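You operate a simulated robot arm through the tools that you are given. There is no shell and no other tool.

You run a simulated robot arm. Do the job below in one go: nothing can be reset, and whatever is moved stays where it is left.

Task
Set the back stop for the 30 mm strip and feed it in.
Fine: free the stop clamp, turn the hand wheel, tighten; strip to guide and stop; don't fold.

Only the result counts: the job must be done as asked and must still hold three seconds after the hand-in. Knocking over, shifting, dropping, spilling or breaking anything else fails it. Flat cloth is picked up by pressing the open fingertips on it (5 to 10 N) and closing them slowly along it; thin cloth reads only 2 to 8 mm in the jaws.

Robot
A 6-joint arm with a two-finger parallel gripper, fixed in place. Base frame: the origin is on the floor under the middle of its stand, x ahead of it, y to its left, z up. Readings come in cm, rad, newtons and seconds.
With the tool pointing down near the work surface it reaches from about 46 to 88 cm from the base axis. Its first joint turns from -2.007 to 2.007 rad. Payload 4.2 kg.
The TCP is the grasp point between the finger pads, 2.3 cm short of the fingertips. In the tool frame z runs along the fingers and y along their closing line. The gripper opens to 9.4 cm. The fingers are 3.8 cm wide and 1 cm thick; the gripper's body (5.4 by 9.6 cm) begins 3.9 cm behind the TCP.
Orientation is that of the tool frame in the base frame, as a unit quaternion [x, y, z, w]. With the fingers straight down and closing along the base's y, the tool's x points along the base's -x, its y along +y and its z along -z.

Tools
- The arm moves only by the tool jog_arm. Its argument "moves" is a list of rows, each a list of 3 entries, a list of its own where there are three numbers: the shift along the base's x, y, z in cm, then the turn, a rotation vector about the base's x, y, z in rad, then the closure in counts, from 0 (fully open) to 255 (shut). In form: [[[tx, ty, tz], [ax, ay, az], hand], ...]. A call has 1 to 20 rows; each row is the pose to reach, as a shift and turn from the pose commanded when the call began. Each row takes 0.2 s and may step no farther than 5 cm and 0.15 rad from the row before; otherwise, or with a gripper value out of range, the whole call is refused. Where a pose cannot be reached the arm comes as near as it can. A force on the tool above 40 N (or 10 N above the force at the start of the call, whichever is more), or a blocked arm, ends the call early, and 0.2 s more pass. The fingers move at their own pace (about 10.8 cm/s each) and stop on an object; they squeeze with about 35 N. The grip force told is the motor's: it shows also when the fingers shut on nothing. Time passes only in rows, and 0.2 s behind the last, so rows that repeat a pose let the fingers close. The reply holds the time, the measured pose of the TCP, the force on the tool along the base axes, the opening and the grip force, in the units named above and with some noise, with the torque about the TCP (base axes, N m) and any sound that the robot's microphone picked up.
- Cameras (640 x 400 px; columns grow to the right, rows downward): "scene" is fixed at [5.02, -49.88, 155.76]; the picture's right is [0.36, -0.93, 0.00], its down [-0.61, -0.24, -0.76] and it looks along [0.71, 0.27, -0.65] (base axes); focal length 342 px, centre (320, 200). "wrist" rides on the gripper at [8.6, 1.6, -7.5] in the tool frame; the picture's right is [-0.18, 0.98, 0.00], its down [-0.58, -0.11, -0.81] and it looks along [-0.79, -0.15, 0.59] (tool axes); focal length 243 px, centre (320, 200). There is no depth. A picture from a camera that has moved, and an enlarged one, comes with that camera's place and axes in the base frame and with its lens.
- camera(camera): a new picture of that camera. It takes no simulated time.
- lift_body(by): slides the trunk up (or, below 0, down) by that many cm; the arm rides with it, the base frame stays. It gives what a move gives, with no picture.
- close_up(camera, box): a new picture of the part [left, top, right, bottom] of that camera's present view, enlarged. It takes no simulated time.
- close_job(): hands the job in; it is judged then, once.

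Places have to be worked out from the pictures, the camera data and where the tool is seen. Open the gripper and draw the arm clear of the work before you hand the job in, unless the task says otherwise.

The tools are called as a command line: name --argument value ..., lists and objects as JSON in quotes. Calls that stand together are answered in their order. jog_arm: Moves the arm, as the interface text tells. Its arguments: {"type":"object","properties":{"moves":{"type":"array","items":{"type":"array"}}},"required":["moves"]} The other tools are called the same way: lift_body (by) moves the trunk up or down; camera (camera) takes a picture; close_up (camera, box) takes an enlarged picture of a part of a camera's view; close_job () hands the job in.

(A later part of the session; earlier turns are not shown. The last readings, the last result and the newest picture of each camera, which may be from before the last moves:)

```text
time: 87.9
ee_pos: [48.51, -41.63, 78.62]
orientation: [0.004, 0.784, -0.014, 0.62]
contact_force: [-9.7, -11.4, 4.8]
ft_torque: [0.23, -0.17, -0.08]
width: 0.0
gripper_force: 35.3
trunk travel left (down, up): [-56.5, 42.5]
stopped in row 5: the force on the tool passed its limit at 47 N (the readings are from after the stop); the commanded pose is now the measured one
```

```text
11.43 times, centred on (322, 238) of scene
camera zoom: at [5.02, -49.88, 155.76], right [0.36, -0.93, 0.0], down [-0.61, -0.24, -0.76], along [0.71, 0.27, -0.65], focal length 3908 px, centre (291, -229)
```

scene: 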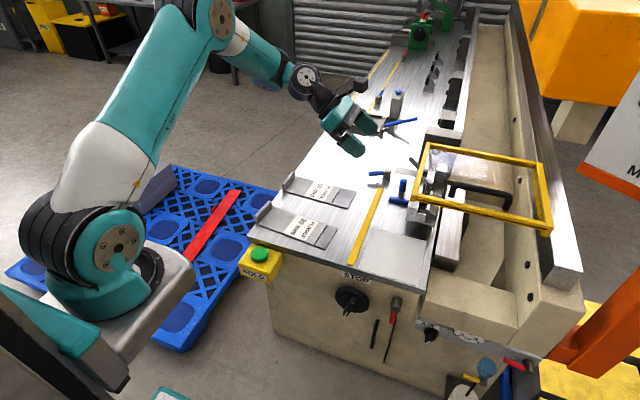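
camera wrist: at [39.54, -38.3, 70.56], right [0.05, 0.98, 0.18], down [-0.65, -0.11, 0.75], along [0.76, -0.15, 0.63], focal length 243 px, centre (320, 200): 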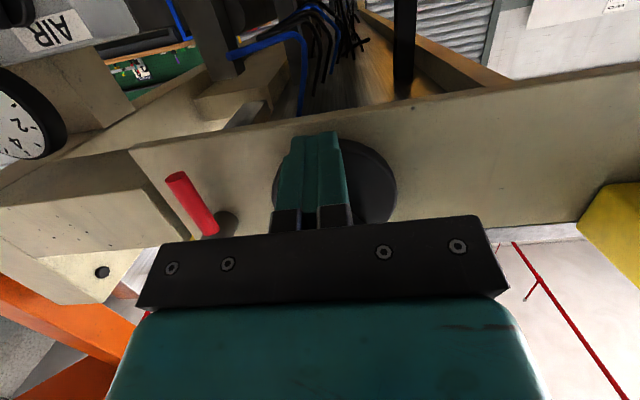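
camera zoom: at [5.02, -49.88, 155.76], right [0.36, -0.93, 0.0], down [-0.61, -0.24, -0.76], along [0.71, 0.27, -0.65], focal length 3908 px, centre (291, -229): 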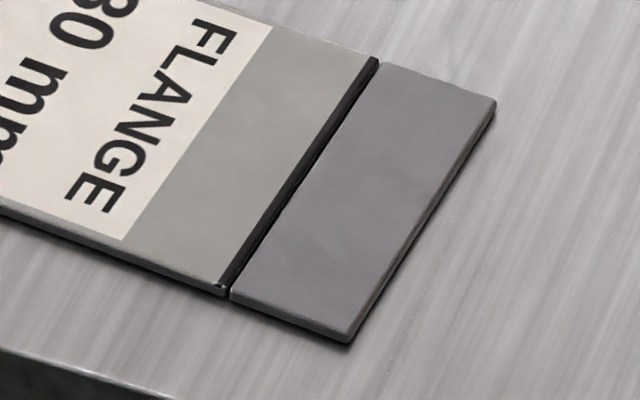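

The tab adds about 1 cm behind the plate, so with the tab on the stop the mid-travel start equals a 40 mm flange at the table edge, and 30 mm is a quarter turn counter-clockwise from the start (bar corner at pixel ≈ 310 in my close-up). I bring the finger to the other side and turn counter-clockwise.

jog_arm --moves '[[[-2.7, -0.8, 0], [0, 0, 0], 255], [[-3.2, 2, 0], [0.009, 0, 0.012], 255], [[-3.2, 4.9, 0], [0.017, 0.002, 0.024], 255], [[0.2, 4.9, 0], [0.017, 0.002, 0.024], 255], [[0.2, 3.53, 0.02], [0.017, 0.002, 0.024], 255], [[0.2, 3.08, -0.88], [0.017, 0.002, 0.024], 255], [[0.2, 2.59, -1.6], [0.017, 0.002, 0.024], 255], [[0.2, 2.13, -1.48], [0.017, 0.002, 0.024], 255], [[0.2, 1.67, -1.39], [0.017, 0.002, 0.024], 255], [[0.2, 1.28, -1.13], [0.017, 0.002, 0.024], 255], [[0.2, 0.88, -0.87], [0.017, 0.002, 0.024], 255], [[0.2, 0.6, -0.48], [0.017, 0.002, 0.024], 255], [[0.2, 0.31, -0.12], [0.017, 0.002, 0.024], 255], [[0.2, -0.17, 0.12], [0.017, 0.002, 0.024], 255], [[0.2, -0.67, 0.32], [0.017, 0.002, 0.024], 255], [[0.2, -1.02, 0.52], [0.017, 0.002, 0.024], 255], [[0.2, -1.38, 0.68], [0.017, 0.002, 0.024], 255], [[0.2, -1.47, 1.12], [0.017, 0.002, 0.024], 255], [[0.2, -1.58, 1.53], [0.017, 0.002, 0.024], 255], [[0.2, -1.43, 2.44], [0.017, 0.002, 0.024], 255]]'

close_up --camera "scene" --box '[335, 255, 365, 285]'

close_up --camera "scene" --box '[320, 270, 400, 330]'

```text
time: 92.1
ee_pos: [48.9, -42.99, 81.15]
orientation: [-0.001, 0.786, 0.002, 0.618]
contact_force: [0.2, -0.9, -0.8]
ft_torque: [0.0, 0.03, -0.02]
width: 0.0
gripper_force: 35.1
trunk travel left (down, up): [-56.5, 42.5]
```

```text
13.33 times, centred on (350, 270) of scene
camera zoom: at [5.02, -49.88, 155.76], right [0.36, -0.93, 0.0], down [-0.61, -0.24, -0.76], along [0.71, 0.27, -0.65], focal length 4559 px, centre (-80, -733)
```

zoom: 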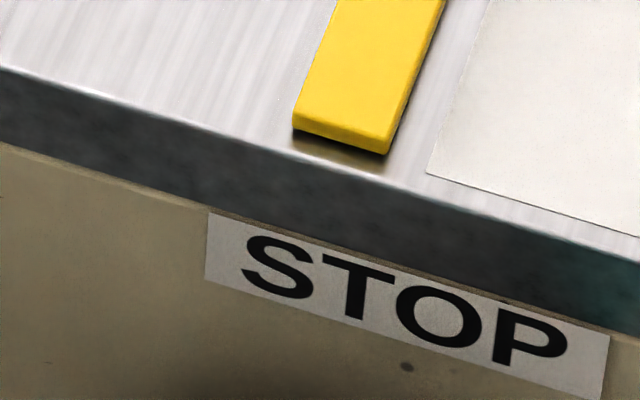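

```text
6.67 times, centred on (360, 300) of scene
camera zoom: at [5.02, -49.88, 155.76], right [0.36, -0.93, 0.0], down [-0.61, -0.24, -0.76], along [0.71, 0.27, -0.65], focal length 2280 px, centre (53, -467)
```

zoom: 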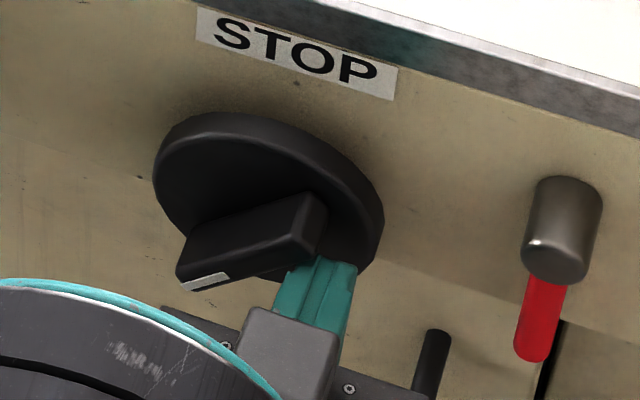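

The stop is 15.4 mm back from the clockwise limit; another ≈14.9 mm is needed. I continue counter-clockwise to about 30° before the goal, then check.

jog_arm --moves '[[[0, 0.25, 0.42], [0, 0, 0], 255], [[0, 0.515, 0.846], [0, 0, 0], 255], [[0, 0.66, 1.27], [0, 0, 0], 255], [[0, 0.81, 1.69], [0, 0, 0], 255], [[0, 1.1, 2.65], [0, 0, 0], 255], [[0, 1.36, 3.58], [0, 0, 0], 255], [[0, 1.8, 4.4], [0, 0, 0], 255], [[0, 2.29, 5.19], [0, 0, 0], 255], [[0, 2.75, 5.09], [0, 0, 0], 255], [[0, 3.215, 4.98], [0, 0, 0], 255], [[0, 3.6, 4.73], [0, 0, 0], 255], [[0, 4.01, 4.47], [0, 0, 0], 255]]'

close_up --camera "scene" --box '[335, 255, 365, 285]'

close_up --camera "scene" --box '[320, 270, 400, 330]'

```text
time: 94.7
ee_pos: [48.76, -38.97, 85.5]
orientation: [-0.002, 0.786, 0.002, 0.618]
contact_force: [1.0, -2.6, 0.6]
ft_torque: [-0.01, -0.01, -0.04]
width: 0.02
gripper_force: 34.6
trunk travel left (down, up): [-56.5, 42.5]
```

```text
13.33 times, centred on (350, 270) of scene
camera zoom: at [5.02, -49.88, 155.76], right [0.36, -0.93, 0.0], down [-0.61, -0.24, -0.76], along [0.71, 0.27, -0.65], focal length 4559 px, centre (-80, -733)
```

zoom: 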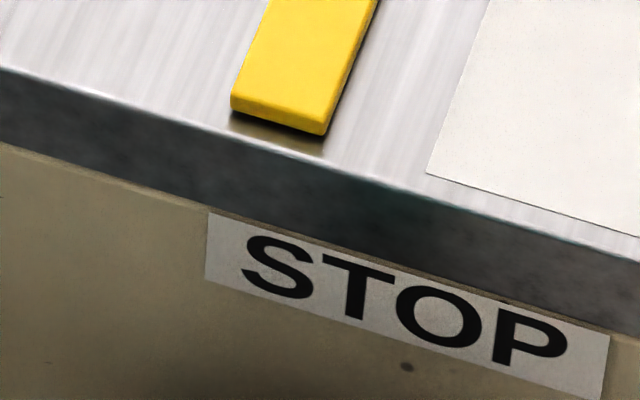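

```text
6.67 times, centred on (360, 300) of scene
camera zoom: at [5.02, -49.88, 155.76], right [0.36, -0.93, 0.0], down [-0.61, -0.24, -0.76], along [0.71, 0.27, -0.65], focal length 2280 px, centre (53, -467)
```

zoom: 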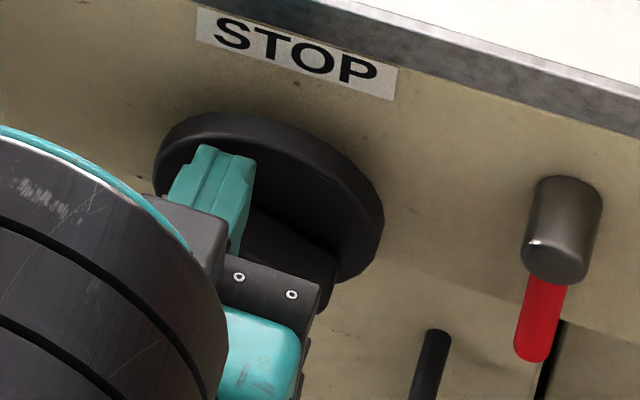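

The corner is at 325, target about 310 (another ≈3 mm). I nudge the wheel the last ~27° with small steps.

jog_arm --moves '[[[0, 0.25, -0.25], [0, 0, 0], 255], [[0, 0.5, -0.5], [0, 0, 0], 255], [[0, 0.75, -0.72], [0, 0, 0], 255]]'

close_up --camera "scene" --box '[335, 255, 365, 285]'

close_up --camera "scene" --box '[320, 270, 400, 330]'

```text
time: 95.5
ee_pos: [48.84, -38.08, 84.79]
orientation: [-0.001, 0.786, 0.002, 0.618]
contact_force: [-1.0, -0.8, 3.3]
ft_torque: [-0.04, -0.03, -0.01]
width: 0.0
gripper_force: 35.2
trunk travel left (down, up): [-56.5, 42.5]
```

```text
13.33 times, centred on (350, 270) of scene
camera zoom: at [5.02, -49.88, 155.76], right [0.36, -0.93, 0.0], down [-0.61, -0.24, -0.76], along [0.71, 0.27, -0.65], focal length 4559 px, centre (-80, -733)
```

zoom: 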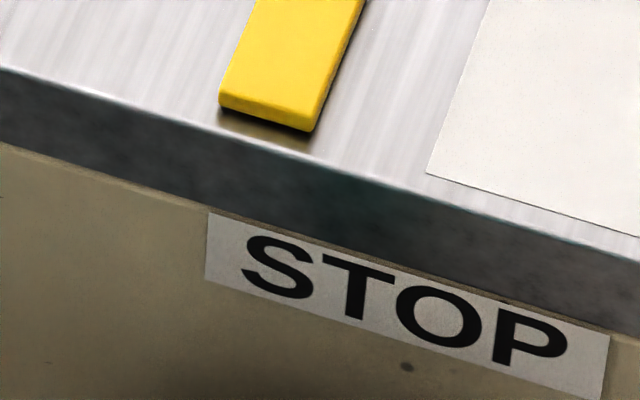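

```text
6.67 times, centred on (360, 300) of scene
camera zoom: at [5.02, -49.88, 155.76], right [0.36, -0.93, 0.0], down [-0.61, -0.24, -0.76], along [0.71, 0.27, -0.65], focal length 2280 px, centre (53, -467)
```

zoom: 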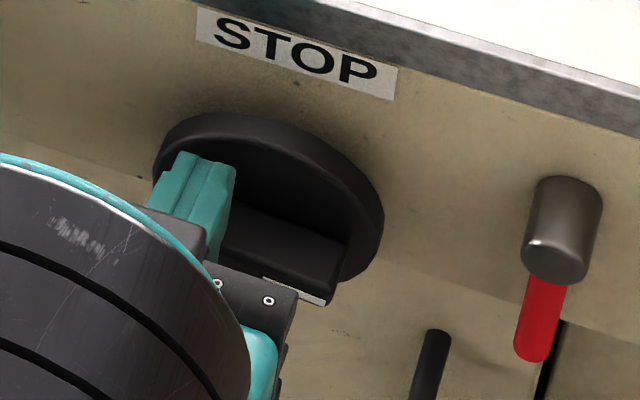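

The corner is at 313; the exact quarter-turn position is about 309.5, i.e. 0.7 mm more. I nudge the bar down by another 1.5 mm.

jog_arm --moves '[[[0, 0, -0.08], [0, 0, 0], 255], [[0, 0, -0.17], [0, 0, 0], 255]]'

close_up --camera "scene" --box '[335, 255, 365, 285]'

```text
time: 96.1
ee_pos: [48.84, -38.1, 84.48]
orientation: [-0.001, 0.786, 0.002, 0.618]
contact_force: [-0.9, 0.9, 3.4]
ft_torque: [0.01, -0.04, 0.01]
width: 0.02
gripper_force: 35.0
trunk travel left (down, up): [-56.5, 42.5]
```

```text
13.33 times, centred on (350, 270) of scene
camera zoom: at [5.02, -49.88, 155.76], right [0.36, -0.93, 0.0], down [-0.61, -0.24, -0.76], along [0.71, 0.27, -0.65], focal length 4559 px, centre (-80, -733)
```

zoom: 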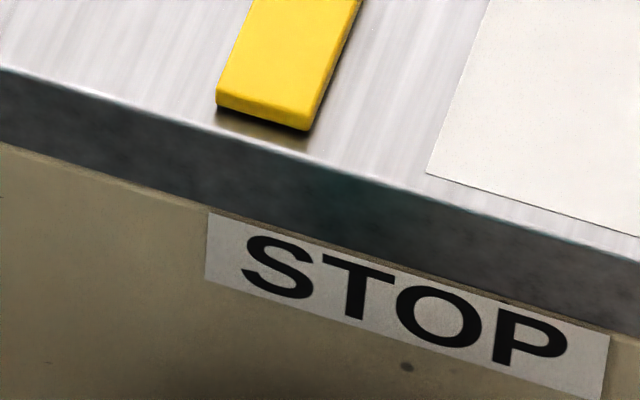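

The stop corner is now at the quarter-turn position. I lift off the bar, go round to the +y side of the red lever and push it back toward −y and up to tighten the clamp.

jog_arm --moves '[[[0, 0, 1.2], [0, 0, 0], 255], [[-4, 0, 1.2], [0, 0, 0], 255], [[-4, -4, -0.8], [0, 0, 0], 255], [[-4, -7.5, -3.5], [0, 0, 0], 255], [[-4, -9.55, -5.14], [0, 0, 0], 255], [[-1, -9.55, -5.14], [0, 0, 0], 255], [[1.56, -9.55, -5.14], [0, 0, 0], 255]]'

camera --camera "wrist"

close_up --camera "scene" --box '[320, 260, 440, 350]'

close_up --camera "scene" --box '[335, 255, 365, 285]'

```text
time: 97.7
ee_pos: [50.4, -47.77, 79.5]
orientation: [-0.001, 0.786, 0.002, 0.618]
contact_force: [0.2, 0.8, -0.1]
ft_torque: [0.0, -0.05, -0.02]
width: 0.0
gripper_force: 35.2
trunk travel left (down, up): [-56.5, 42.5]
```

```text
taken
camera wrist: at [41.25, -46.07, 72.89], right [0.04, 0.98, 0.18], down [-0.65, -0.11, 0.75], along [0.76, -0.15, 0.63], focal length 243 px, centre (320, 200)
```

wrist: 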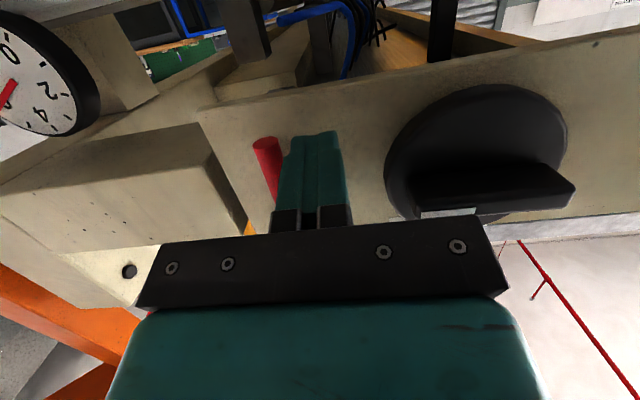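

```text
4.44 times, centred on (380, 305) of scene
camera zoom: at [5.02, -49.88, 155.76], right [0.36, -0.93, 0.0], down [-0.61, -0.24, -0.76], along [0.71, 0.27, -0.65], focal length 1520 px, centre (53, -267)
```

zoom: 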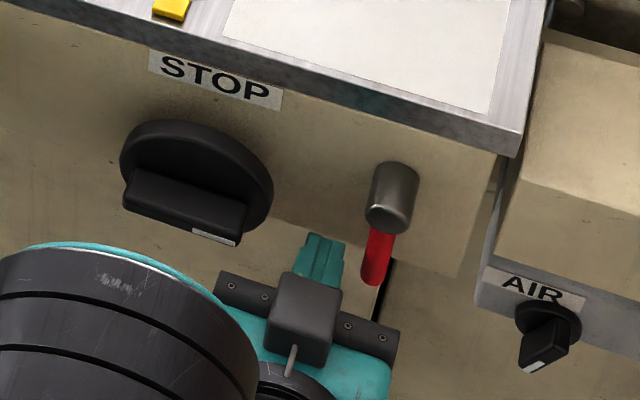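

```text
13.33 times, centred on (350, 270) of scene
camera zoom: at [5.02, -49.88, 155.76], right [0.36, -0.93, 0.0], down [-0.61, -0.24, -0.76], along [0.71, 0.27, -0.65], focal length 4559 px, centre (-80, -733)
```

zoom: 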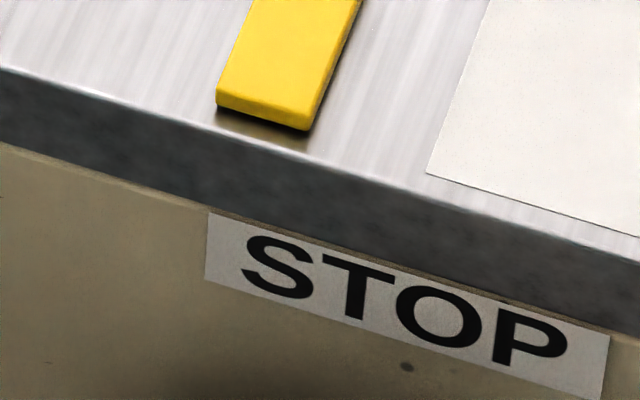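

The wheel bar is horizontal with the stop at its set place. Now I push the lever along its arc toward −y and up until it comes to its stop (tight).

jog_arm --moves '[[[0, -0.5, 0], [0, 0, 0], 255], [[0, -1.0, 0], [0, 0, 0], 255], [[0, -1.8, -0.25], [0, 0, 0], 255], [[0, -2.58, -0.45], [0, 0, 0], 255], [[0, -3.4, -0.3], [0, 0, 0], 255], [[0, -4.24, -0.1], [0, 0, 0], 255], [[0, -4.8, 0.25], [0, 0, 0], 255], [[0, -5.37, 0.6], [0, 0, 0], 255], [[0, -5.75, 1.14], [0, 0, 0], 255], [[0, -6.13, 1.68], [0, 0, 0], 255], [[0, -6.35, 2.2], [0, 0, 0], 255], [[0, -6.45, 2.6], [0, 0, 0], 255], [[0, -6.5, 3.0], [0, 0, 0], 255]]'

camera --camera "wrist"

close_up --camera "scene" --box '[320, 260, 440, 350]'

close_up --camera "scene" --box '[335, 255, 365, 285]'

```text
time: 100.2
ee_pos: [50.33, -53.83, 80.88]
orientation: [0.002, 0.79, 0.008, 0.613]
contact_force: [0.9, 0.5, -8.4]
ft_torque: [0.09, 0.19, 0.04]
width: 0.0
gripper_force: 35.0
trunk travel left (down, up): [-56.5, 42.5]
stopped in row 12: the force on the tool passed its limit at 46 N (the readings are from after the stop); the commanded pose is now the measured one
```

```text
taken
camera wrist: at [41.09, -52.08, 74.59], right [0.04, 0.98, 0.19], down [-0.63, -0.13, 0.76], along [0.77, -0.15, 0.62], focal length 243 px, centre (320, 200)
```

wrist: 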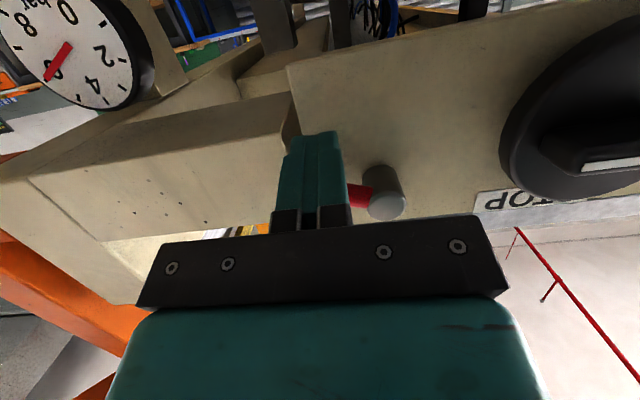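

```text
4.44 times, centred on (380, 305) of scene
camera zoom: at [5.02, -49.88, 155.76], right [0.36, -0.93, 0.0], down [-0.61, -0.24, -0.76], along [0.71, 0.27, -0.65], focal length 1520 px, centre (53, -267)
```

zoom: 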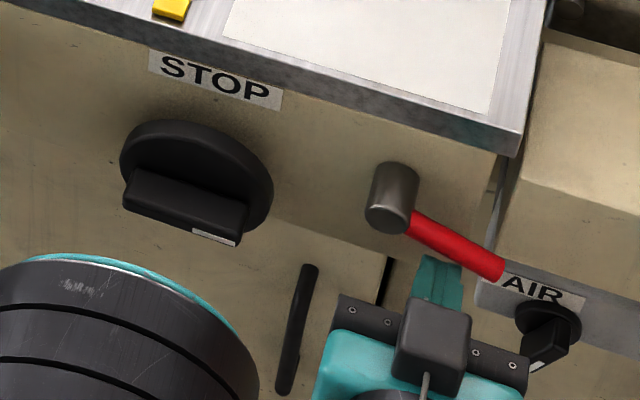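

```text
13.33 times, centred on (350, 270) of scene
camera zoom: at [5.02, -49.88, 155.76], right [0.36, -0.93, 0.0], down [-0.61, -0.24, -0.76], along [0.71, 0.27, -0.65], focal length 4559 px, centre (-80, -733)
```

zoom: 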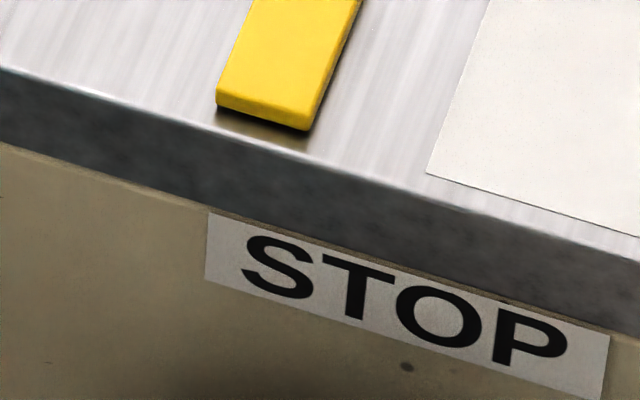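

The lever is back at its tight end and the stop hasn't shifted. I back away, raise the trunk and return the tool to pointing down above the table.

jog_arm --moves '[[[0, 0, -1.2], [0, 0, 0], 255], [[-4, 0, -1.2], [0, 0, 0], 255], [[-8, 1, -1], [0, 0, 0], 200], [[-9, 4, -1], [0, 0, 0], 0]]'

lift_body --by 30

jog_arm --moves '[[[0, 2, 0], [-0.002, 0.14, 0], 0], [[0, 4, 0], [-0.004, 0.28, 0.001], 0], [[0, 6, 0], [-0.005, 0.42, 0.001], 0], [[0, 8, 0], [-0.007, 0.56, 0.002], 0], [[1, 10, 0], [-0.009, 0.7, 0.002], 0], [[2, 12, 0], [-0.011, 0.84, 0.003], 0], [[4, 14, 0], [-0.013, 0.98, 0.003], 0], [[6, 16, 0], [-0.015, 1.12, 0.004], 0], [[8, 18, 0], [-0.016, 1.26, 0.004], 0], [[10, 20, 0], [-0.0172, 1.3197, 0.0043], 0]]'

camera --camera "scene"

close_up --camera "scene" --box '[320, 260, 440, 350]'

```text
time: 101.2
ee_pos: [41.28, -49.87, 80.13]
orientation: [0.001, 0.79, 0.007, 0.613]
contact_force: [-0.1, 0.3, -0.3]
ft_torque: [-0.01, 0.01, 0.0]
width: 9.39
gripper_force: 0.0
trunk travel left (down, up): [-56.5, 42.5]
```

```text
time: 104.2
ee_pos: [41.42, -49.87, 110.17]
orientation: [0.001, 0.79, 0.008, 0.613]
contact_force: [0.3, 0.1, 0.0]
ft_torque: [-0.01, 0.0, 0.0]
width: 9.42
gripper_force: 0.0
trunk travel left (down, up): [-86.5, 12.5]
```

```text
time: 106.4
ee_pos: [51.35, -29.84, 109.95]
orientation: [0.0, 1.0, -0.001, 0.0]
contact_force: [-0.1, -0.5, -0.2]
ft_torque: [0.02, -0.01, 0.0]
width: 9.38
gripper_force: 0.0
trunk travel left (down, up): [-86.5, 12.5]
```

```text
taken
```

scene: 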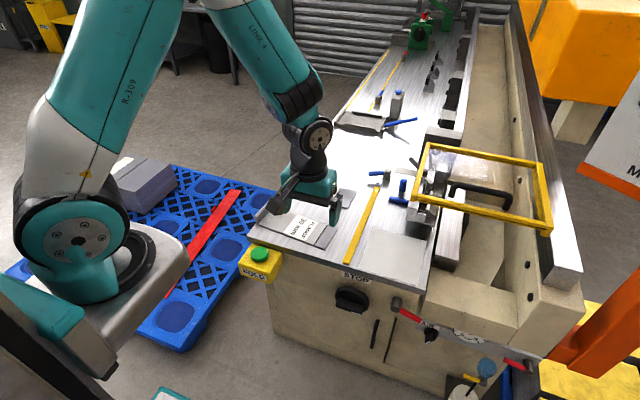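

```text
4.44 times, centred on (380, 305) of scene
camera zoom: at [5.02, -49.88, 155.76], right [0.36, -0.93, 0.0], down [-0.61, -0.24, -0.76], along [0.71, 0.27, -0.65], focal length 1520 px, centre (53, -267)
```

zoom: 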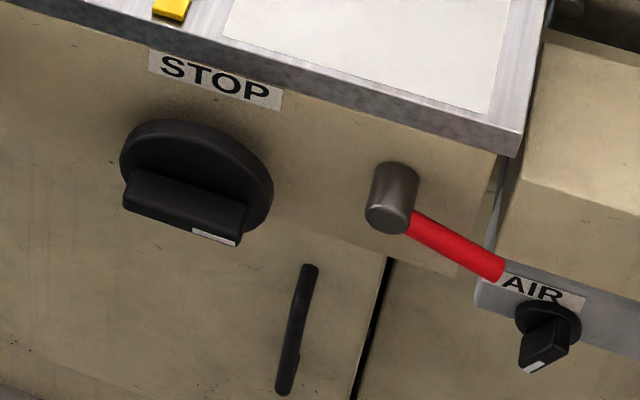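

Clamp lever and wheel look right. Now I move above the 30 mm strip's tab at about (63.9, −10.4), yawing the tool to match the strip's 4° turn, and look.

jog_arm --moves '[[[2.5, 4, 0], [0, 0, -0.02], 0], [[5, 8, 0], [0, 0, -0.04], 0], [[7.5, 12, 0], [0, 0, -0.06], 0], [[10, 16, -1], [0, 0, -0.07], 0], [[12.5, 19.4, -3], [0, 0, -0.07], 0]]'

camera --camera "wrist"

close_up --camera "scene" --box '[230, 130, 350, 260]'

```text
time: 107.6
ee_pos: [63.64, -10.33, 107.15]
orientation: [0.035, 0.999, 0.001, 0.001]
contact_force: [-0.3, -0.5, 1.1]
ft_torque: [0.04, -0.01, -0.01]
width: 9.39
gripper_force: 0.0
trunk travel left (down, up): [-86.5, 12.5]
```

```text
taken
camera wrist: at [55.26, -8.04, 114.63], right [0.25, 0.97, 0.0], down [0.57, -0.15, 0.81], along [0.78, -0.2, -0.59], focal length 243 px, centre (320, 200)
```

wrist: 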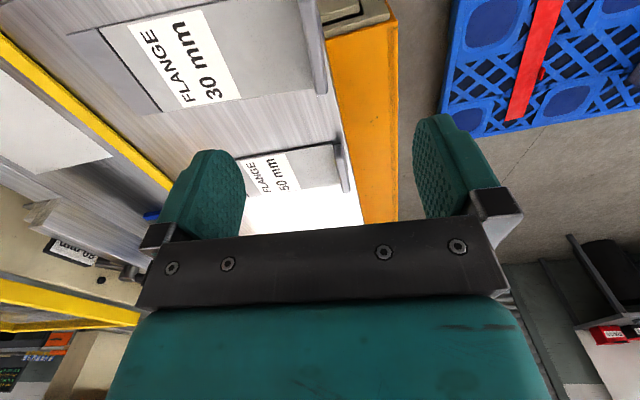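

```text
3.08 times, centred on (290, 195) of scene
camera zoom: at [5.02, -49.88, 155.76], right [0.36, -0.93, 0.0], down [-0.61, -0.24, -0.76], along [0.71, 0.27, -0.65], focal length 1052 px, centre (412, 215)
```

zoom: 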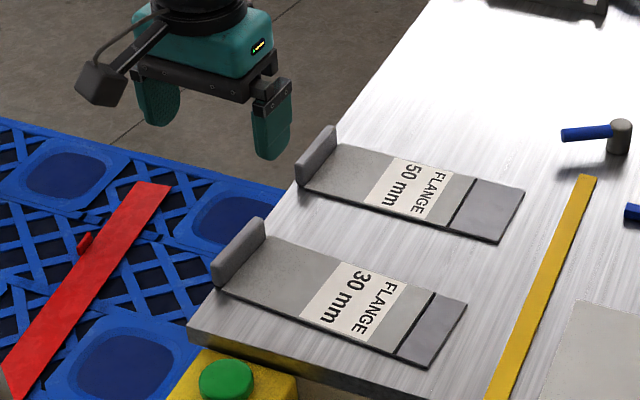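

The tab is between the fingers' line of travel. I descend to just above the tab top and check the alignment in the fixed camera before going down over it.

jog_arm --moves '[[[0.2, -0.2, -4], [0, 0, 0], 0], [[0.2, -0.2, -8], [0, 0, 0], 0], [[0.2, -0.2, -10], [0, 0, 0], 0]]'

close_up --camera "scene" --box '[230, 160, 310, 240]'

```text
time: 108.4
ee_pos: [63.85, -10.61, 97.35]
orientation: [0.034, 0.999, 0.0, 0.001]
contact_force: [-0.4, 0.4, 0.9]
ft_torque: [0.01, 0.0, -0.01]
width: 9.4
gripper_force: 0.1
trunk travel left (down, up): [-86.5, 12.5]
```

```text
5.00 times, centred on (270, 200) of scene
camera zoom: at [5.02, -49.88, 155.76], right [0.36, -0.93, 0.0], down [-0.61, -0.24, -0.76], along [0.71, 0.27, -0.65], focal length 1710 px, centre (570, 200)
```

zoom: 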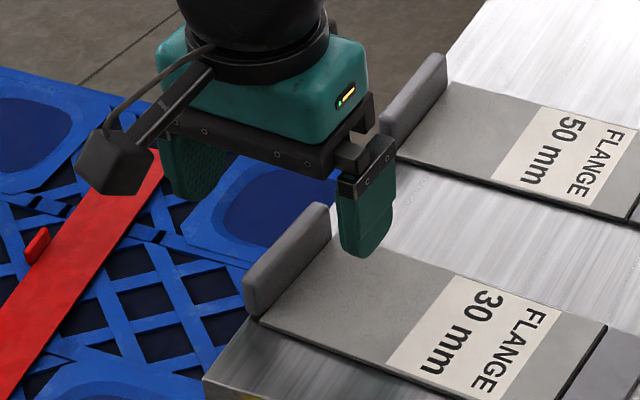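

Alignment looks good. I descend over the tab to a TCP height of about 93.4 and close the fingers gradually.

jog_arm --moves '[[[0, 0, -1.5], [0, 0, 0], 0], [[0, 0, -3.0], [0, 0, 0], 0], [[0, 0, -3.9], [0, 0, 0], 0], [[0, 0, -3.9], [0, 0, 0], 100], [[0, 0, -3.9], [0, 0, 0], 160]]'

close_up --camera "scene" --box '[230, 160, 310, 240]'

```text
time: 109.3
ee_pos: [64.19, -11.09, 93.57]
orientation: [0.036, 0.999, -0.004, 0.006]
contact_force: [-2.1, -4.2, 21.8]
ft_torque: [-0.75, 0.32, -0.15]
width: 5.96
gripper_force: 2.4
trunk travel left (down, up): [-86.5, 12.5]
stopped in row 4: the force on the tool passed its limit at 43 N (the readings are from after the stop); the commanded pose is now the measured one
```

```text
5.00 times, centred on (270, 200) of scene
camera zoom: at [5.02, -49.88, 155.76], right [0.36, -0.93, 0.0], down [-0.61, -0.24, -0.76], along [0.71, 0.27, -0.65], focal length 1710 px, centre (570, 200)
```

zoom: 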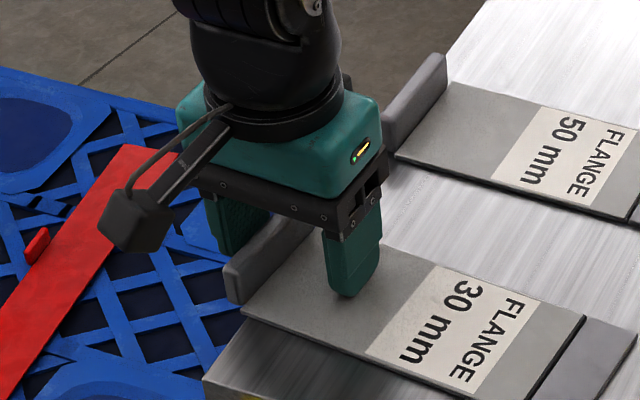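

The inner fingertip touched the plate (top at z ≈ 91.2, higher than assumed) and dragged the strip about 1 cm toward +y. I lift off, reopen and check where the strip lies now.

jog_arm --moves '[[[0, 0, 0.8], [0, 0, 0], 100], [[0, 0, 2], [0, 0, 0], 0], [[-0.3, 0.3, 5], [0, 0, 0], 0], [[-0.3, 0.3, 8], [0, 0, 0], 0]]'

close_up --camera "scene" --box '[230, 180, 350, 270]'

close_up --camera "scene" --box '[245, 195, 275, 230]'

camera --camera "wrist"

```text
time: 110.3
ee_pos: [63.86, -10.86, 101.49]
orientation: [0.035, 0.999, -0.003, 0.002]
contact_force: [-0.9, 0.4, 0.1]
ft_torque: [0.04, 0.01, 0.03]
width: 9.41
gripper_force: 0.1
trunk travel left (down, up): [-86.5, 12.5]
```

```text
4.44 times, centred on (290, 225) of scene
camera zoom: at [5.02, -49.88, 155.76], right [0.36, -0.93, 0.0], down [-0.61, -0.24, -0.76], along [0.71, 0.27, -0.65], focal length 1520 px, centre (453, 89)
```

zoom: 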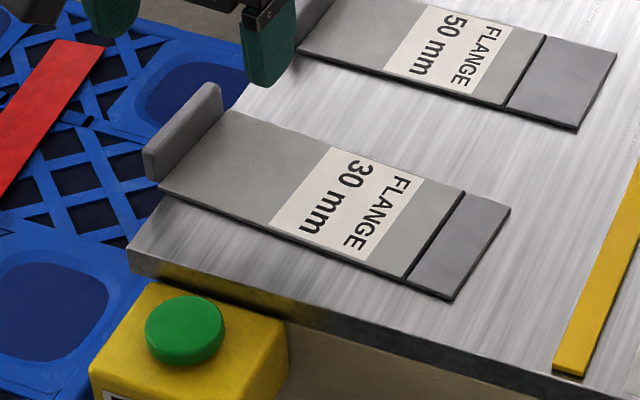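

```text
11.43 times, centred on (260, 212) of scene
camera zoom: at [5.02, -49.88, 155.76], right [0.36, -0.93, 0.0], down [-0.61, -0.24, -0.76], along [0.71, 0.27, -0.65], focal length 3908 px, centre (1006, 57)
```

zoom: 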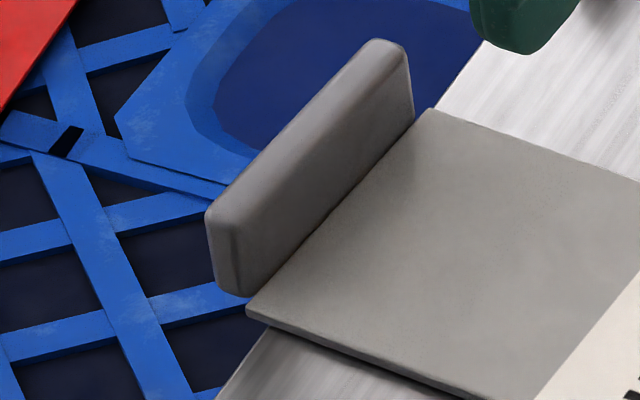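

```text
taken
camera wrist: at [55.42, -8.47, 108.97], right [0.25, 0.97, 0.0], down [0.57, -0.14, 0.81], along [0.78, -0.21, -0.58], focal length 243 px, centre (320, 200)
```

wrist: 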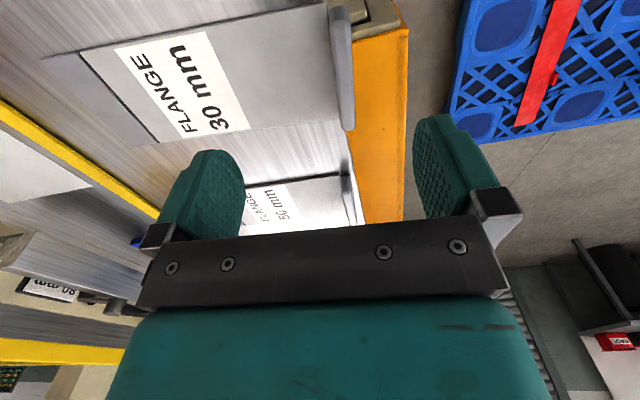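

The tab is now at about (63.5, −9.4), plate top near z 91.2. I re-centre over it, go down to TCP z ≈ 93.9 so the tips stay above the plate, and close slowly.

jog_arm --moves '[[[-0.3, 1.4, 0], [0, 0, -0.02], 0], [[-0.3, 1.4, -3], [0, 0, -0.02], 0], [[-0.3, 1.4, -5.5], [0, 0, -0.02], 0], [[-0.3, 1.4, -7.5], [0, 0, -0.02], 0], [[-0.3, 1.4, -7.5], [0, 0, -0.02], 80], [[-0.3, 1.4, -7.5], [0, 0, -0.02], 140], [[-0.3, 1.4, -7.5], [0, 0, -0.02], 180], [[-0.3, 1.4, -7.5], [0, 0, -0.02], 200]]'

close_up --camera "scene" --box '[230, 170, 330, 260]'

```text
time: 112.1
ee_pos: [63.66, -9.37, 93.77]
orientation: [0.045, 0.999, -0.002, 0.003]
contact_force: [-1.1, -0.2, 0.2]
ft_torque: [-0.04, 0.0, -0.03]
width: 2.05
gripper_force: 0.0
trunk travel left (down, up): [-86.5, 12.5]
```

```text
4.44 times, centred on (280, 215) of scene
camera zoom: at [5.02, -49.88, 155.76], right [0.36, -0.93, 0.0], down [-0.61, -0.24, -0.76], along [0.71, 0.27, -0.65], focal length 1520 px, centre (498, 133)
```

zoom: 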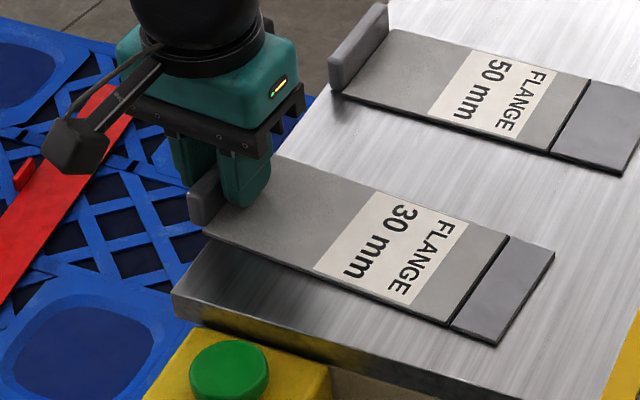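

The fingers straddle the tab at 2 cm opening without force. I close fully to grip it.

jog_arm --moves '[[[0, 0, 0], [0, 0, 0], 230], [[0, 0, 0], [0, 0, 0], 255], [[0, 0, 0], [0, 0, 0], 255]]'

close_up --camera "scene" --box '[230, 170, 330, 260]'

```text
time: 112.9
ee_pos: [63.58, -9.23, 93.87]
orientation: [0.045, 0.999, -0.004, 0.004]
contact_force: [1.5, 0.4, 0.7]
ft_torque: [0.02, -0.04, 0.0]
width: 1.09
gripper_force: 35.2
trunk travel left (down, up): [-86.5, 12.5]
```

```text
4.44 times, centred on (280, 215) of scene
camera zoom: at [5.02, -49.88, 155.76], right [0.36, -0.93, 0.0], down [-0.61, -0.24, -0.76], along [0.71, 0.27, -0.65], focal length 1520 px, centre (498, 133)
```

zoom: 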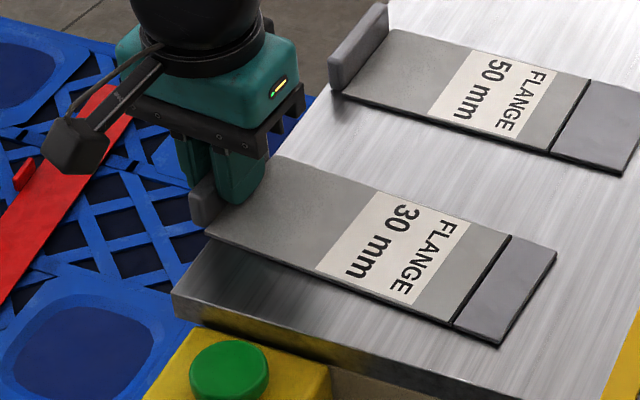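

The grip holds the tab, 1.1 cm thick, matching my estimate. I lift slowly by 3 cm and check load and droop.

jog_arm --moves '[[[0, 0, 0.5], [0, 0, 0], 255], [[0, 0, 1.2], [0, 0, 0], 255], [[0, 0, 2.2], [0, 0, 0], 255], [[0, 0, 3.2], [0, 0, 0], 255]]'

close_up --camera "scene" --box '[230, 160, 350, 260]'

camera --camera "wrist"

```text
time: 113.9
ee_pos: [63.63, -9.4, 97.19]
orientation: [0.044, 0.999, -0.003, 0.003]
contact_force: [0.1, -0.5, -0.7]
ft_torque: [0.04, 0.01, 0.0]
width: 1.12
gripper_force: 35.4
trunk travel left (down, up): [-86.5, 12.5]
```

```text
4.00 times, centred on (290, 210) of scene
camera zoom: at [5.02, -49.88, 155.76], right [0.36, -0.93, 0.0], down [-0.61, -0.24, -0.76], along [0.71, 0.27, -0.65], focal length 1368 px, centre (440, 160)
```

zoom: 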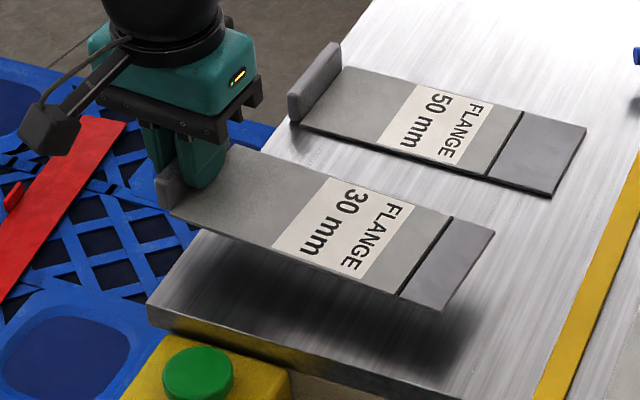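

```text
taken
camera wrist: at [55.18, -6.79, 104.65], right [0.27, 0.96, 0.0], down [0.56, -0.16, 0.81], along [0.78, -0.22, -0.59], focal length 243 px, centre (320, 200)
```

wrist: 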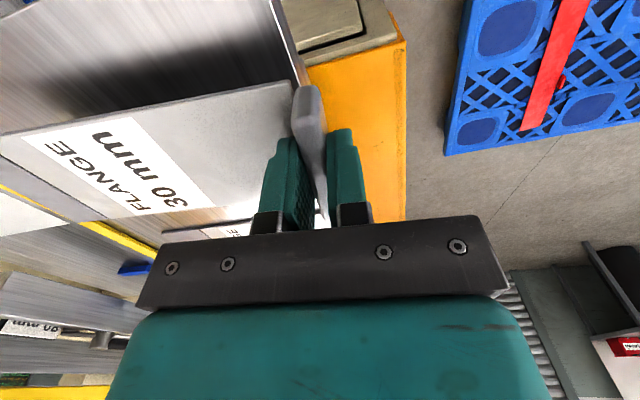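

The strip lifts cleanly and hangs level. I carry it high toward x ≈ 76.6, straighten its yaw, and bring the flange end just in front of the jaw.

jog_arm --moves '[[[0, 0, 3], [0, 0, 0], 255], [[0, -1, 5], [0, 0, 0.03], 255], [[3, -3, 5], [0, 0, 0.06], 255], [[6.5, -5.5, 5], [0, 0, 0.088], 255], [[10, -8, 5], [0, 0, 0.088], 255], [[13, -11, 5], [0, 0, 0.088], 255], [[13, -14.5, 5], [0, 0, 0.088], 255]]'

close_up --camera "scene" --box '[280, 130, 480, 260]'

camera --camera "wrist"

```text
time: 115.5
ee_pos: [76.74, -23.53, 102.05]
orientation: [0.001, 1.0, -0.002, 0.004]
contact_force: [-0.3, 0.7, -0.1]
ft_torque: [-0.02, -0.02, 0.02]
width: 1.1
gripper_force: 35.2
trunk travel left (down, up): [-86.5, 12.5]
```

```text
3.08 times, centred on (380, 195) of scene
camera zoom: at [5.02, -49.88, 155.76], right [0.36, -0.93, 0.0], down [-0.61, -0.24, -0.76], along [0.71, 0.27, -0.65], focal length 1052 px, centre (135, 215)
```

zoom: 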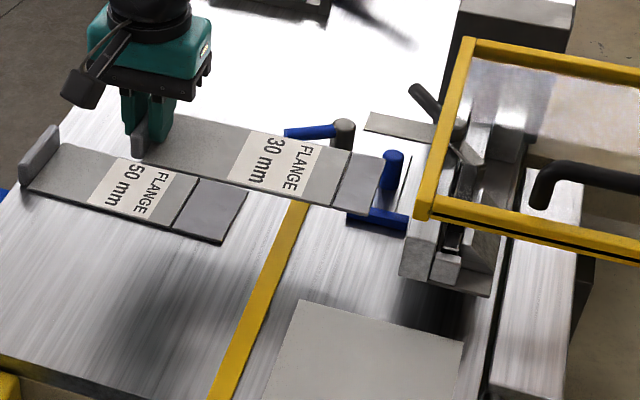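

```text
taken
camera wrist: at [68.0, -21.79, 109.56], right [0.19, 0.98, 0.0], down [0.58, -0.11, 0.81], along [0.8, -0.15, -0.59], focal length 243 px, centre (320, 200)
```

wrist: 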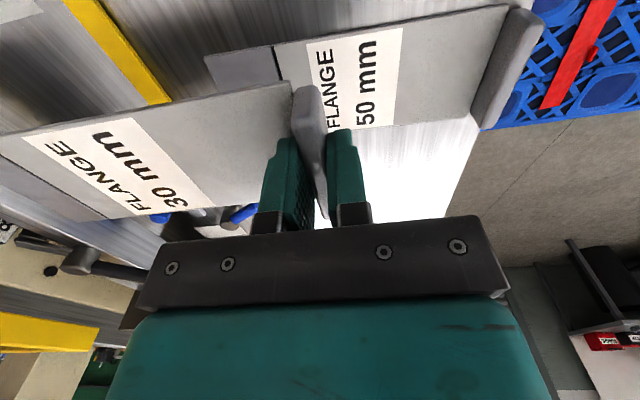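

The strip is above the table with its end near y ≈ −44. I zoom in to measure its yaw before lowering.

close_up --camera "scene" --box '[315, 160, 405, 205]'

close_up --camera "scene" --box '[375, 170, 415, 200]'

```text
7.11 times, centred on (360, 182) of scene
camera zoom: at [5.02, -49.88, 155.76], right [0.36, -0.93, 0.0], down [-0.61, -0.24, -0.76], along [0.71, 0.27, -0.65], focal length 2432 px, centre (36, 324)
```

zoom: 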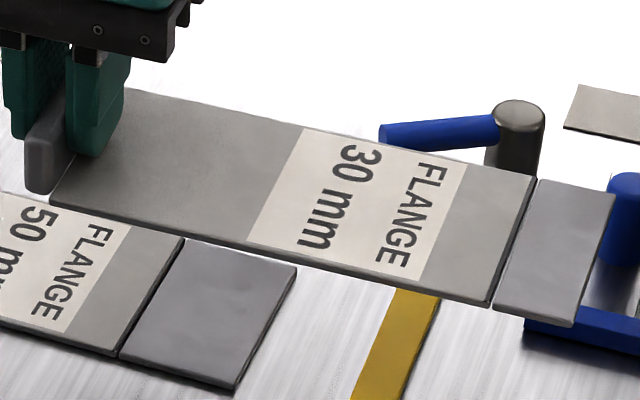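

```text
13.33 times, centred on (395, 185) of scene
camera zoom: at [5.02, -49.88, 155.76], right [0.36, -0.93, 0.0], down [-0.61, -0.24, -0.76], along [0.71, 0.27, -0.65], focal length 4559 px, centre (-680, 400)
```

zoom: 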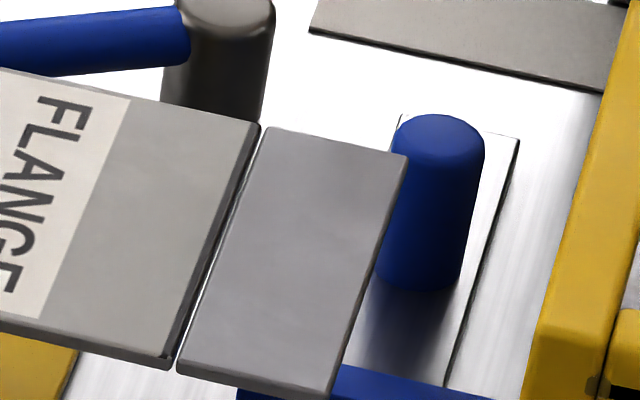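

The strip is within 1° of straight, x from 72.4 to about 80.7, clear of the blue guide at 82.1. I lower it to about 1.7 cm above the table, then feed it in under the jaw along −y.

jog_arm --moves '[[[0, 0, -2.5], [0, 0, -0.01], 255], [[0, 0, -5], [0, 0, -0.012], 255], [[0, 0, -6.3], [0, 0, -0.012], 255], [[0, -2, -6.3], [0, 0, -0.012], 255], [[0, -4, -6.3], [0, 0, -0.012], 255], [[0, -6, -6.3], [0, 0, -0.012], 255]]'

close_up --camera "scene" --box '[320, 150, 480, 260]'

```text
time: 116.9
ee_pos: [76.66, -29.77, 95.89]
orientation: [0.008, 1.0, -0.003, 0.005]
contact_force: [0.2, 1.5, -0.9]
ft_torque: [0.04, 0.01, 0.01]
width: 1.08
gripper_force: 34.7
trunk travel left (down, up): [-86.5, 12.5]
```

```text
3.64 times, centred on (400, 205) of scene
camera zoom: at [5.02, -49.88, 155.76], right [0.36, -0.93, 0.0], down [-0.61, -0.24, -0.76], along [0.71, 0.27, -0.65], focal length 1243 px, centre (29, 182)
```

zoom: 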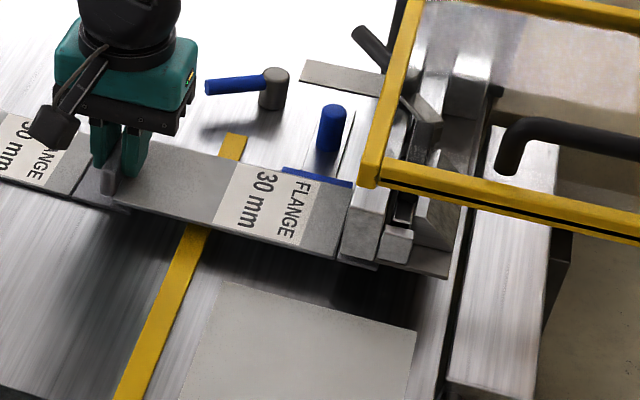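

The flange end is passing under the jaw without contact. I continue feeding until the tab is beyond the stop bar (y ≈ −40).

jog_arm --moves '[[[0, -2, 0], [0, 0, 0], 255], [[0, -4, 0], [0, 0, 0], 255], [[0, -6, 0], [0, 0, 0], 255], [[0, -8, 0], [0, 0, 0], 255], [[0, -9.5, 0], [0, 0, 0], 255], [[0, -10.4, 0], [0, 0, 0], 255]]'

close_up --camera "scene" --box '[340, 150, 480, 260]'

camera --camera "wrist"

```text
time: 118.3
ee_pos: [76.55, -40.39, 95.85]
orientation: [0.009, 1.0, -0.003, 0.004]
contact_force: [-0.1, -0.3, -0.8]
ft_torque: [0.02, 0.01, -0.03]
width: 1.08
gripper_force: 34.7
trunk travel left (down, up): [-86.5, 12.5]
```

```text
3.64 times, centred on (410, 205) of scene
camera zoom: at [5.02, -49.88, 155.76], right [0.36, -0.93, 0.0], down [-0.61, -0.24, -0.76], along [0.71, 0.27, -0.65], focal length 1243 px, centre (-7, 182)
```

zoom: 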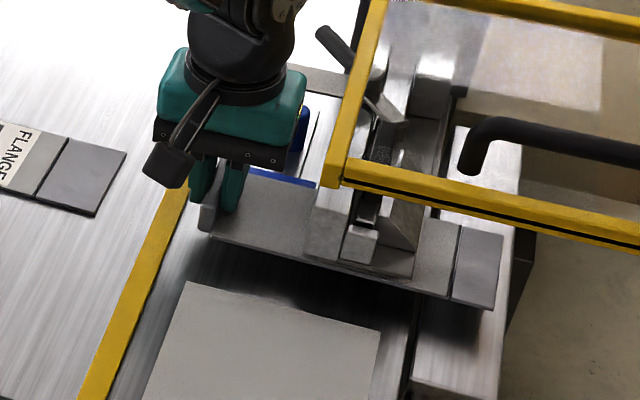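

```text
taken
camera wrist: at [68.04, -38.43, 103.3], right [0.2, 0.98, 0.0], down [0.57, -0.11, 0.81], along [0.79, -0.16, -0.58], focal length 243 px, centre (320, 200)
```

wrist: 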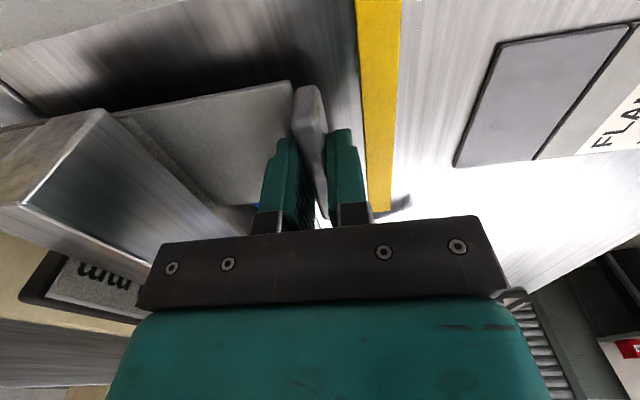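

The strip is fully in, held about 2 cm above the table. I lower it gently until it touches down.

jog_arm --moves '[[[0, 0, -0.6], [0, 0, 0], 255], [[0, 0, -1.2], [0, 0, 0], 255], [[0, 0, -1.6], [0, 0, 0], 255], [[0, 0, -1.8], [0, 0, 0], 255]]'

close_up --camera "scene" --box '[360, 170, 470, 240]'

```text
time: 119.3
ee_pos: [76.64, -40.3, 94.05]
orientation: [0.008, 1.0, -0.002, 0.003]
contact_force: [-0.3, -0.4, -1.0]
ft_torque: [0.05, -0.01, 0.04]
width: 1.1
gripper_force: 35.3
trunk travel left (down, up): [-86.5, 12.5]
```

```text
5.71 times, centred on (415, 205) of scene
camera zoom: at [5.02, -49.88, 155.76], right [0.36, -0.93, 0.0], down [-0.61, -0.24, -0.76], along [0.71, 0.27, -0.65], focal length 1954 px, centre (-223, 171)
```

zoom: 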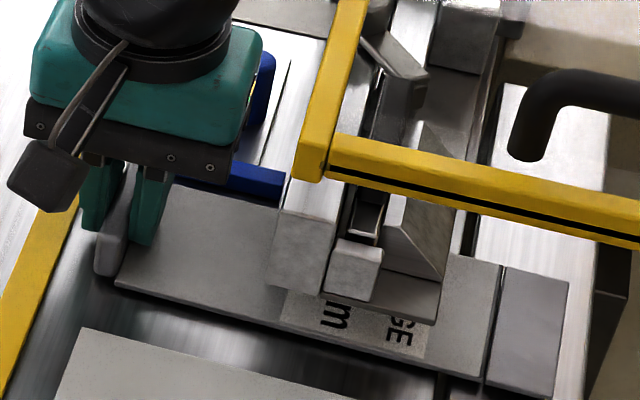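

Still no contact force; I go down a few more millimetres in small steps.

jog_arm --moves '[[[0, 0, -0.15], [0, 0, 0], 255], [[0, 0, -0.25], [0, 0, 0], 255], [[0, 0, -0.33], [0, 0, 0], 255]]'

close_up --camera "scene" --box '[360, 170, 470, 240]'

```text
time: 120.1
ee_pos: [76.64, -40.14, 93.87]
orientation: [0.008, 1.0, -0.003, 0.004]
contact_force: [-1.6, -0.1, 5.6]
ft_torque: [0.07, 0.2, -0.03]
width: 1.11
gripper_force: 34.2
trunk travel left (down, up): [-86.5, 12.5]
```

```text
5.71 times, centred on (415, 205) of scene
camera zoom: at [5.02, -49.88, 155.76], right [0.36, -0.93, 0.0], down [-0.61, -0.24, -0.76], along [0.71, 0.27, -0.65], focal length 1954 px, centre (-223, 171)
```

zoom: 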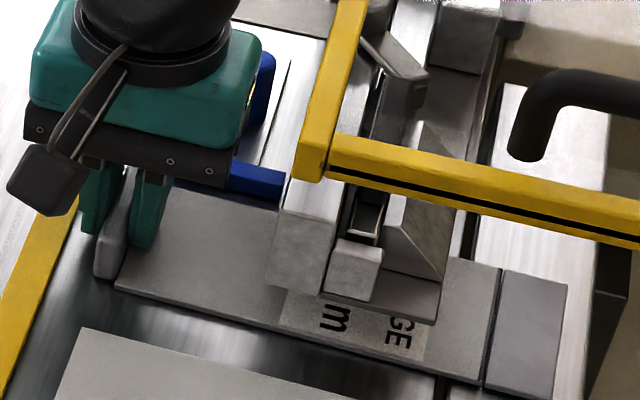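

The strip rests on the table (5.6 N). I open slightly, raise 0.5 cm for clearance above the stop bar, and regrip.

jog_arm --moves '[[[0, 0, 0.1], [0, 0, 0], 200], [[0, 0, 0.3], [0, 0, 0], 200], [[0, 0, 0.6], [0, 0, 0], 200], [[0, 0, 0.6], [0, 0, 0], 200], [[0, 0, 0.6], [0, 0, 0], 230], [[0, 0, 0.6], [0, 0, 0], 255], [[0, 0, 0.6], [0, 0, 0], 255]]'

close_up --camera "scene" --box '[360, 170, 470, 240]'

```text
time: 121.7
ee_pos: [76.49, -40.11, 94.19]
orientation: [0.008, 1.0, -0.002, 0.004]
contact_force: [-0.1, 1.0, -0.2]
ft_torque: [0.05, 0.03, 0.0]
width: 1.08
gripper_force: 34.8
trunk travel left (down, up): [-86.5, 12.5]
```

```text
5.71 times, centred on (415, 205) of scene
camera zoom: at [5.02, -49.88, 155.76], right [0.36, -0.93, 0.0], down [-0.61, -0.24, -0.76], along [0.71, 0.27, -0.65], focal length 1954 px, centre (-223, 171)
```

zoom: 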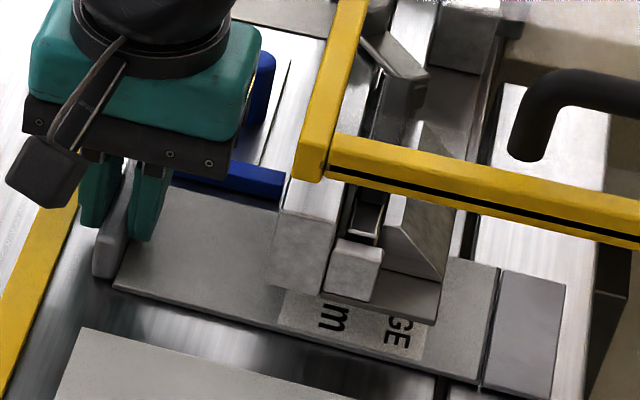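

Regripped with tips above the stop bar. I slide the strip toward +y in small steps until the tab meets the stop.

jog_arm --moves '[[[0, 0.4, 0], [0, 0, 0], 255], [[0, 0.8, 0], [0, 0, 0], 255], [[0, 1.2, 0], [0, 0, 0], 255], [[0, 1.5, 0], [0, 0, 0], 255], [[0, 1.7, 0], [0, 0, 0], 255]]'

close_up --camera "scene" --box '[360, 170, 470, 240]'

camera --camera "wrist"

```text
time: 122.9
ee_pos: [76.52, -38.51, 94.37]
orientation: [0.008, 1.0, -0.003, 0.004]
contact_force: [-0.1, -2.3, 4.0]
ft_torque: [-0.01, 0.02, 0.05]
width: 1.07
gripper_force: 35.8
trunk travel left (down, up): [-86.5, 12.5]
```

```text
5.71 times, centred on (415, 205) of scene
camera zoom: at [5.02, -49.88, 155.76], right [0.36, -0.93, 0.0], down [-0.61, -0.24, -0.76], along [0.71, 0.27, -0.65], focal length 1954 px, centre (-223, 171)
```

zoom: 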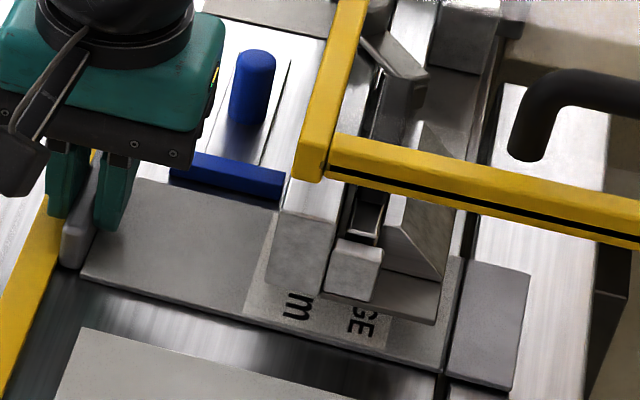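

```text
taken
camera wrist: at [68.09, -36.61, 101.83], right [0.2, 0.98, 0.0], down [0.57, -0.11, 0.81], along [0.79, -0.16, -0.58], focal length 243 px, centre (320, 200)
```

wrist: 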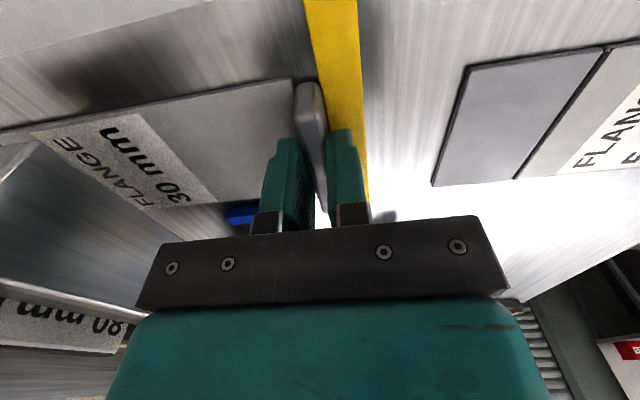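

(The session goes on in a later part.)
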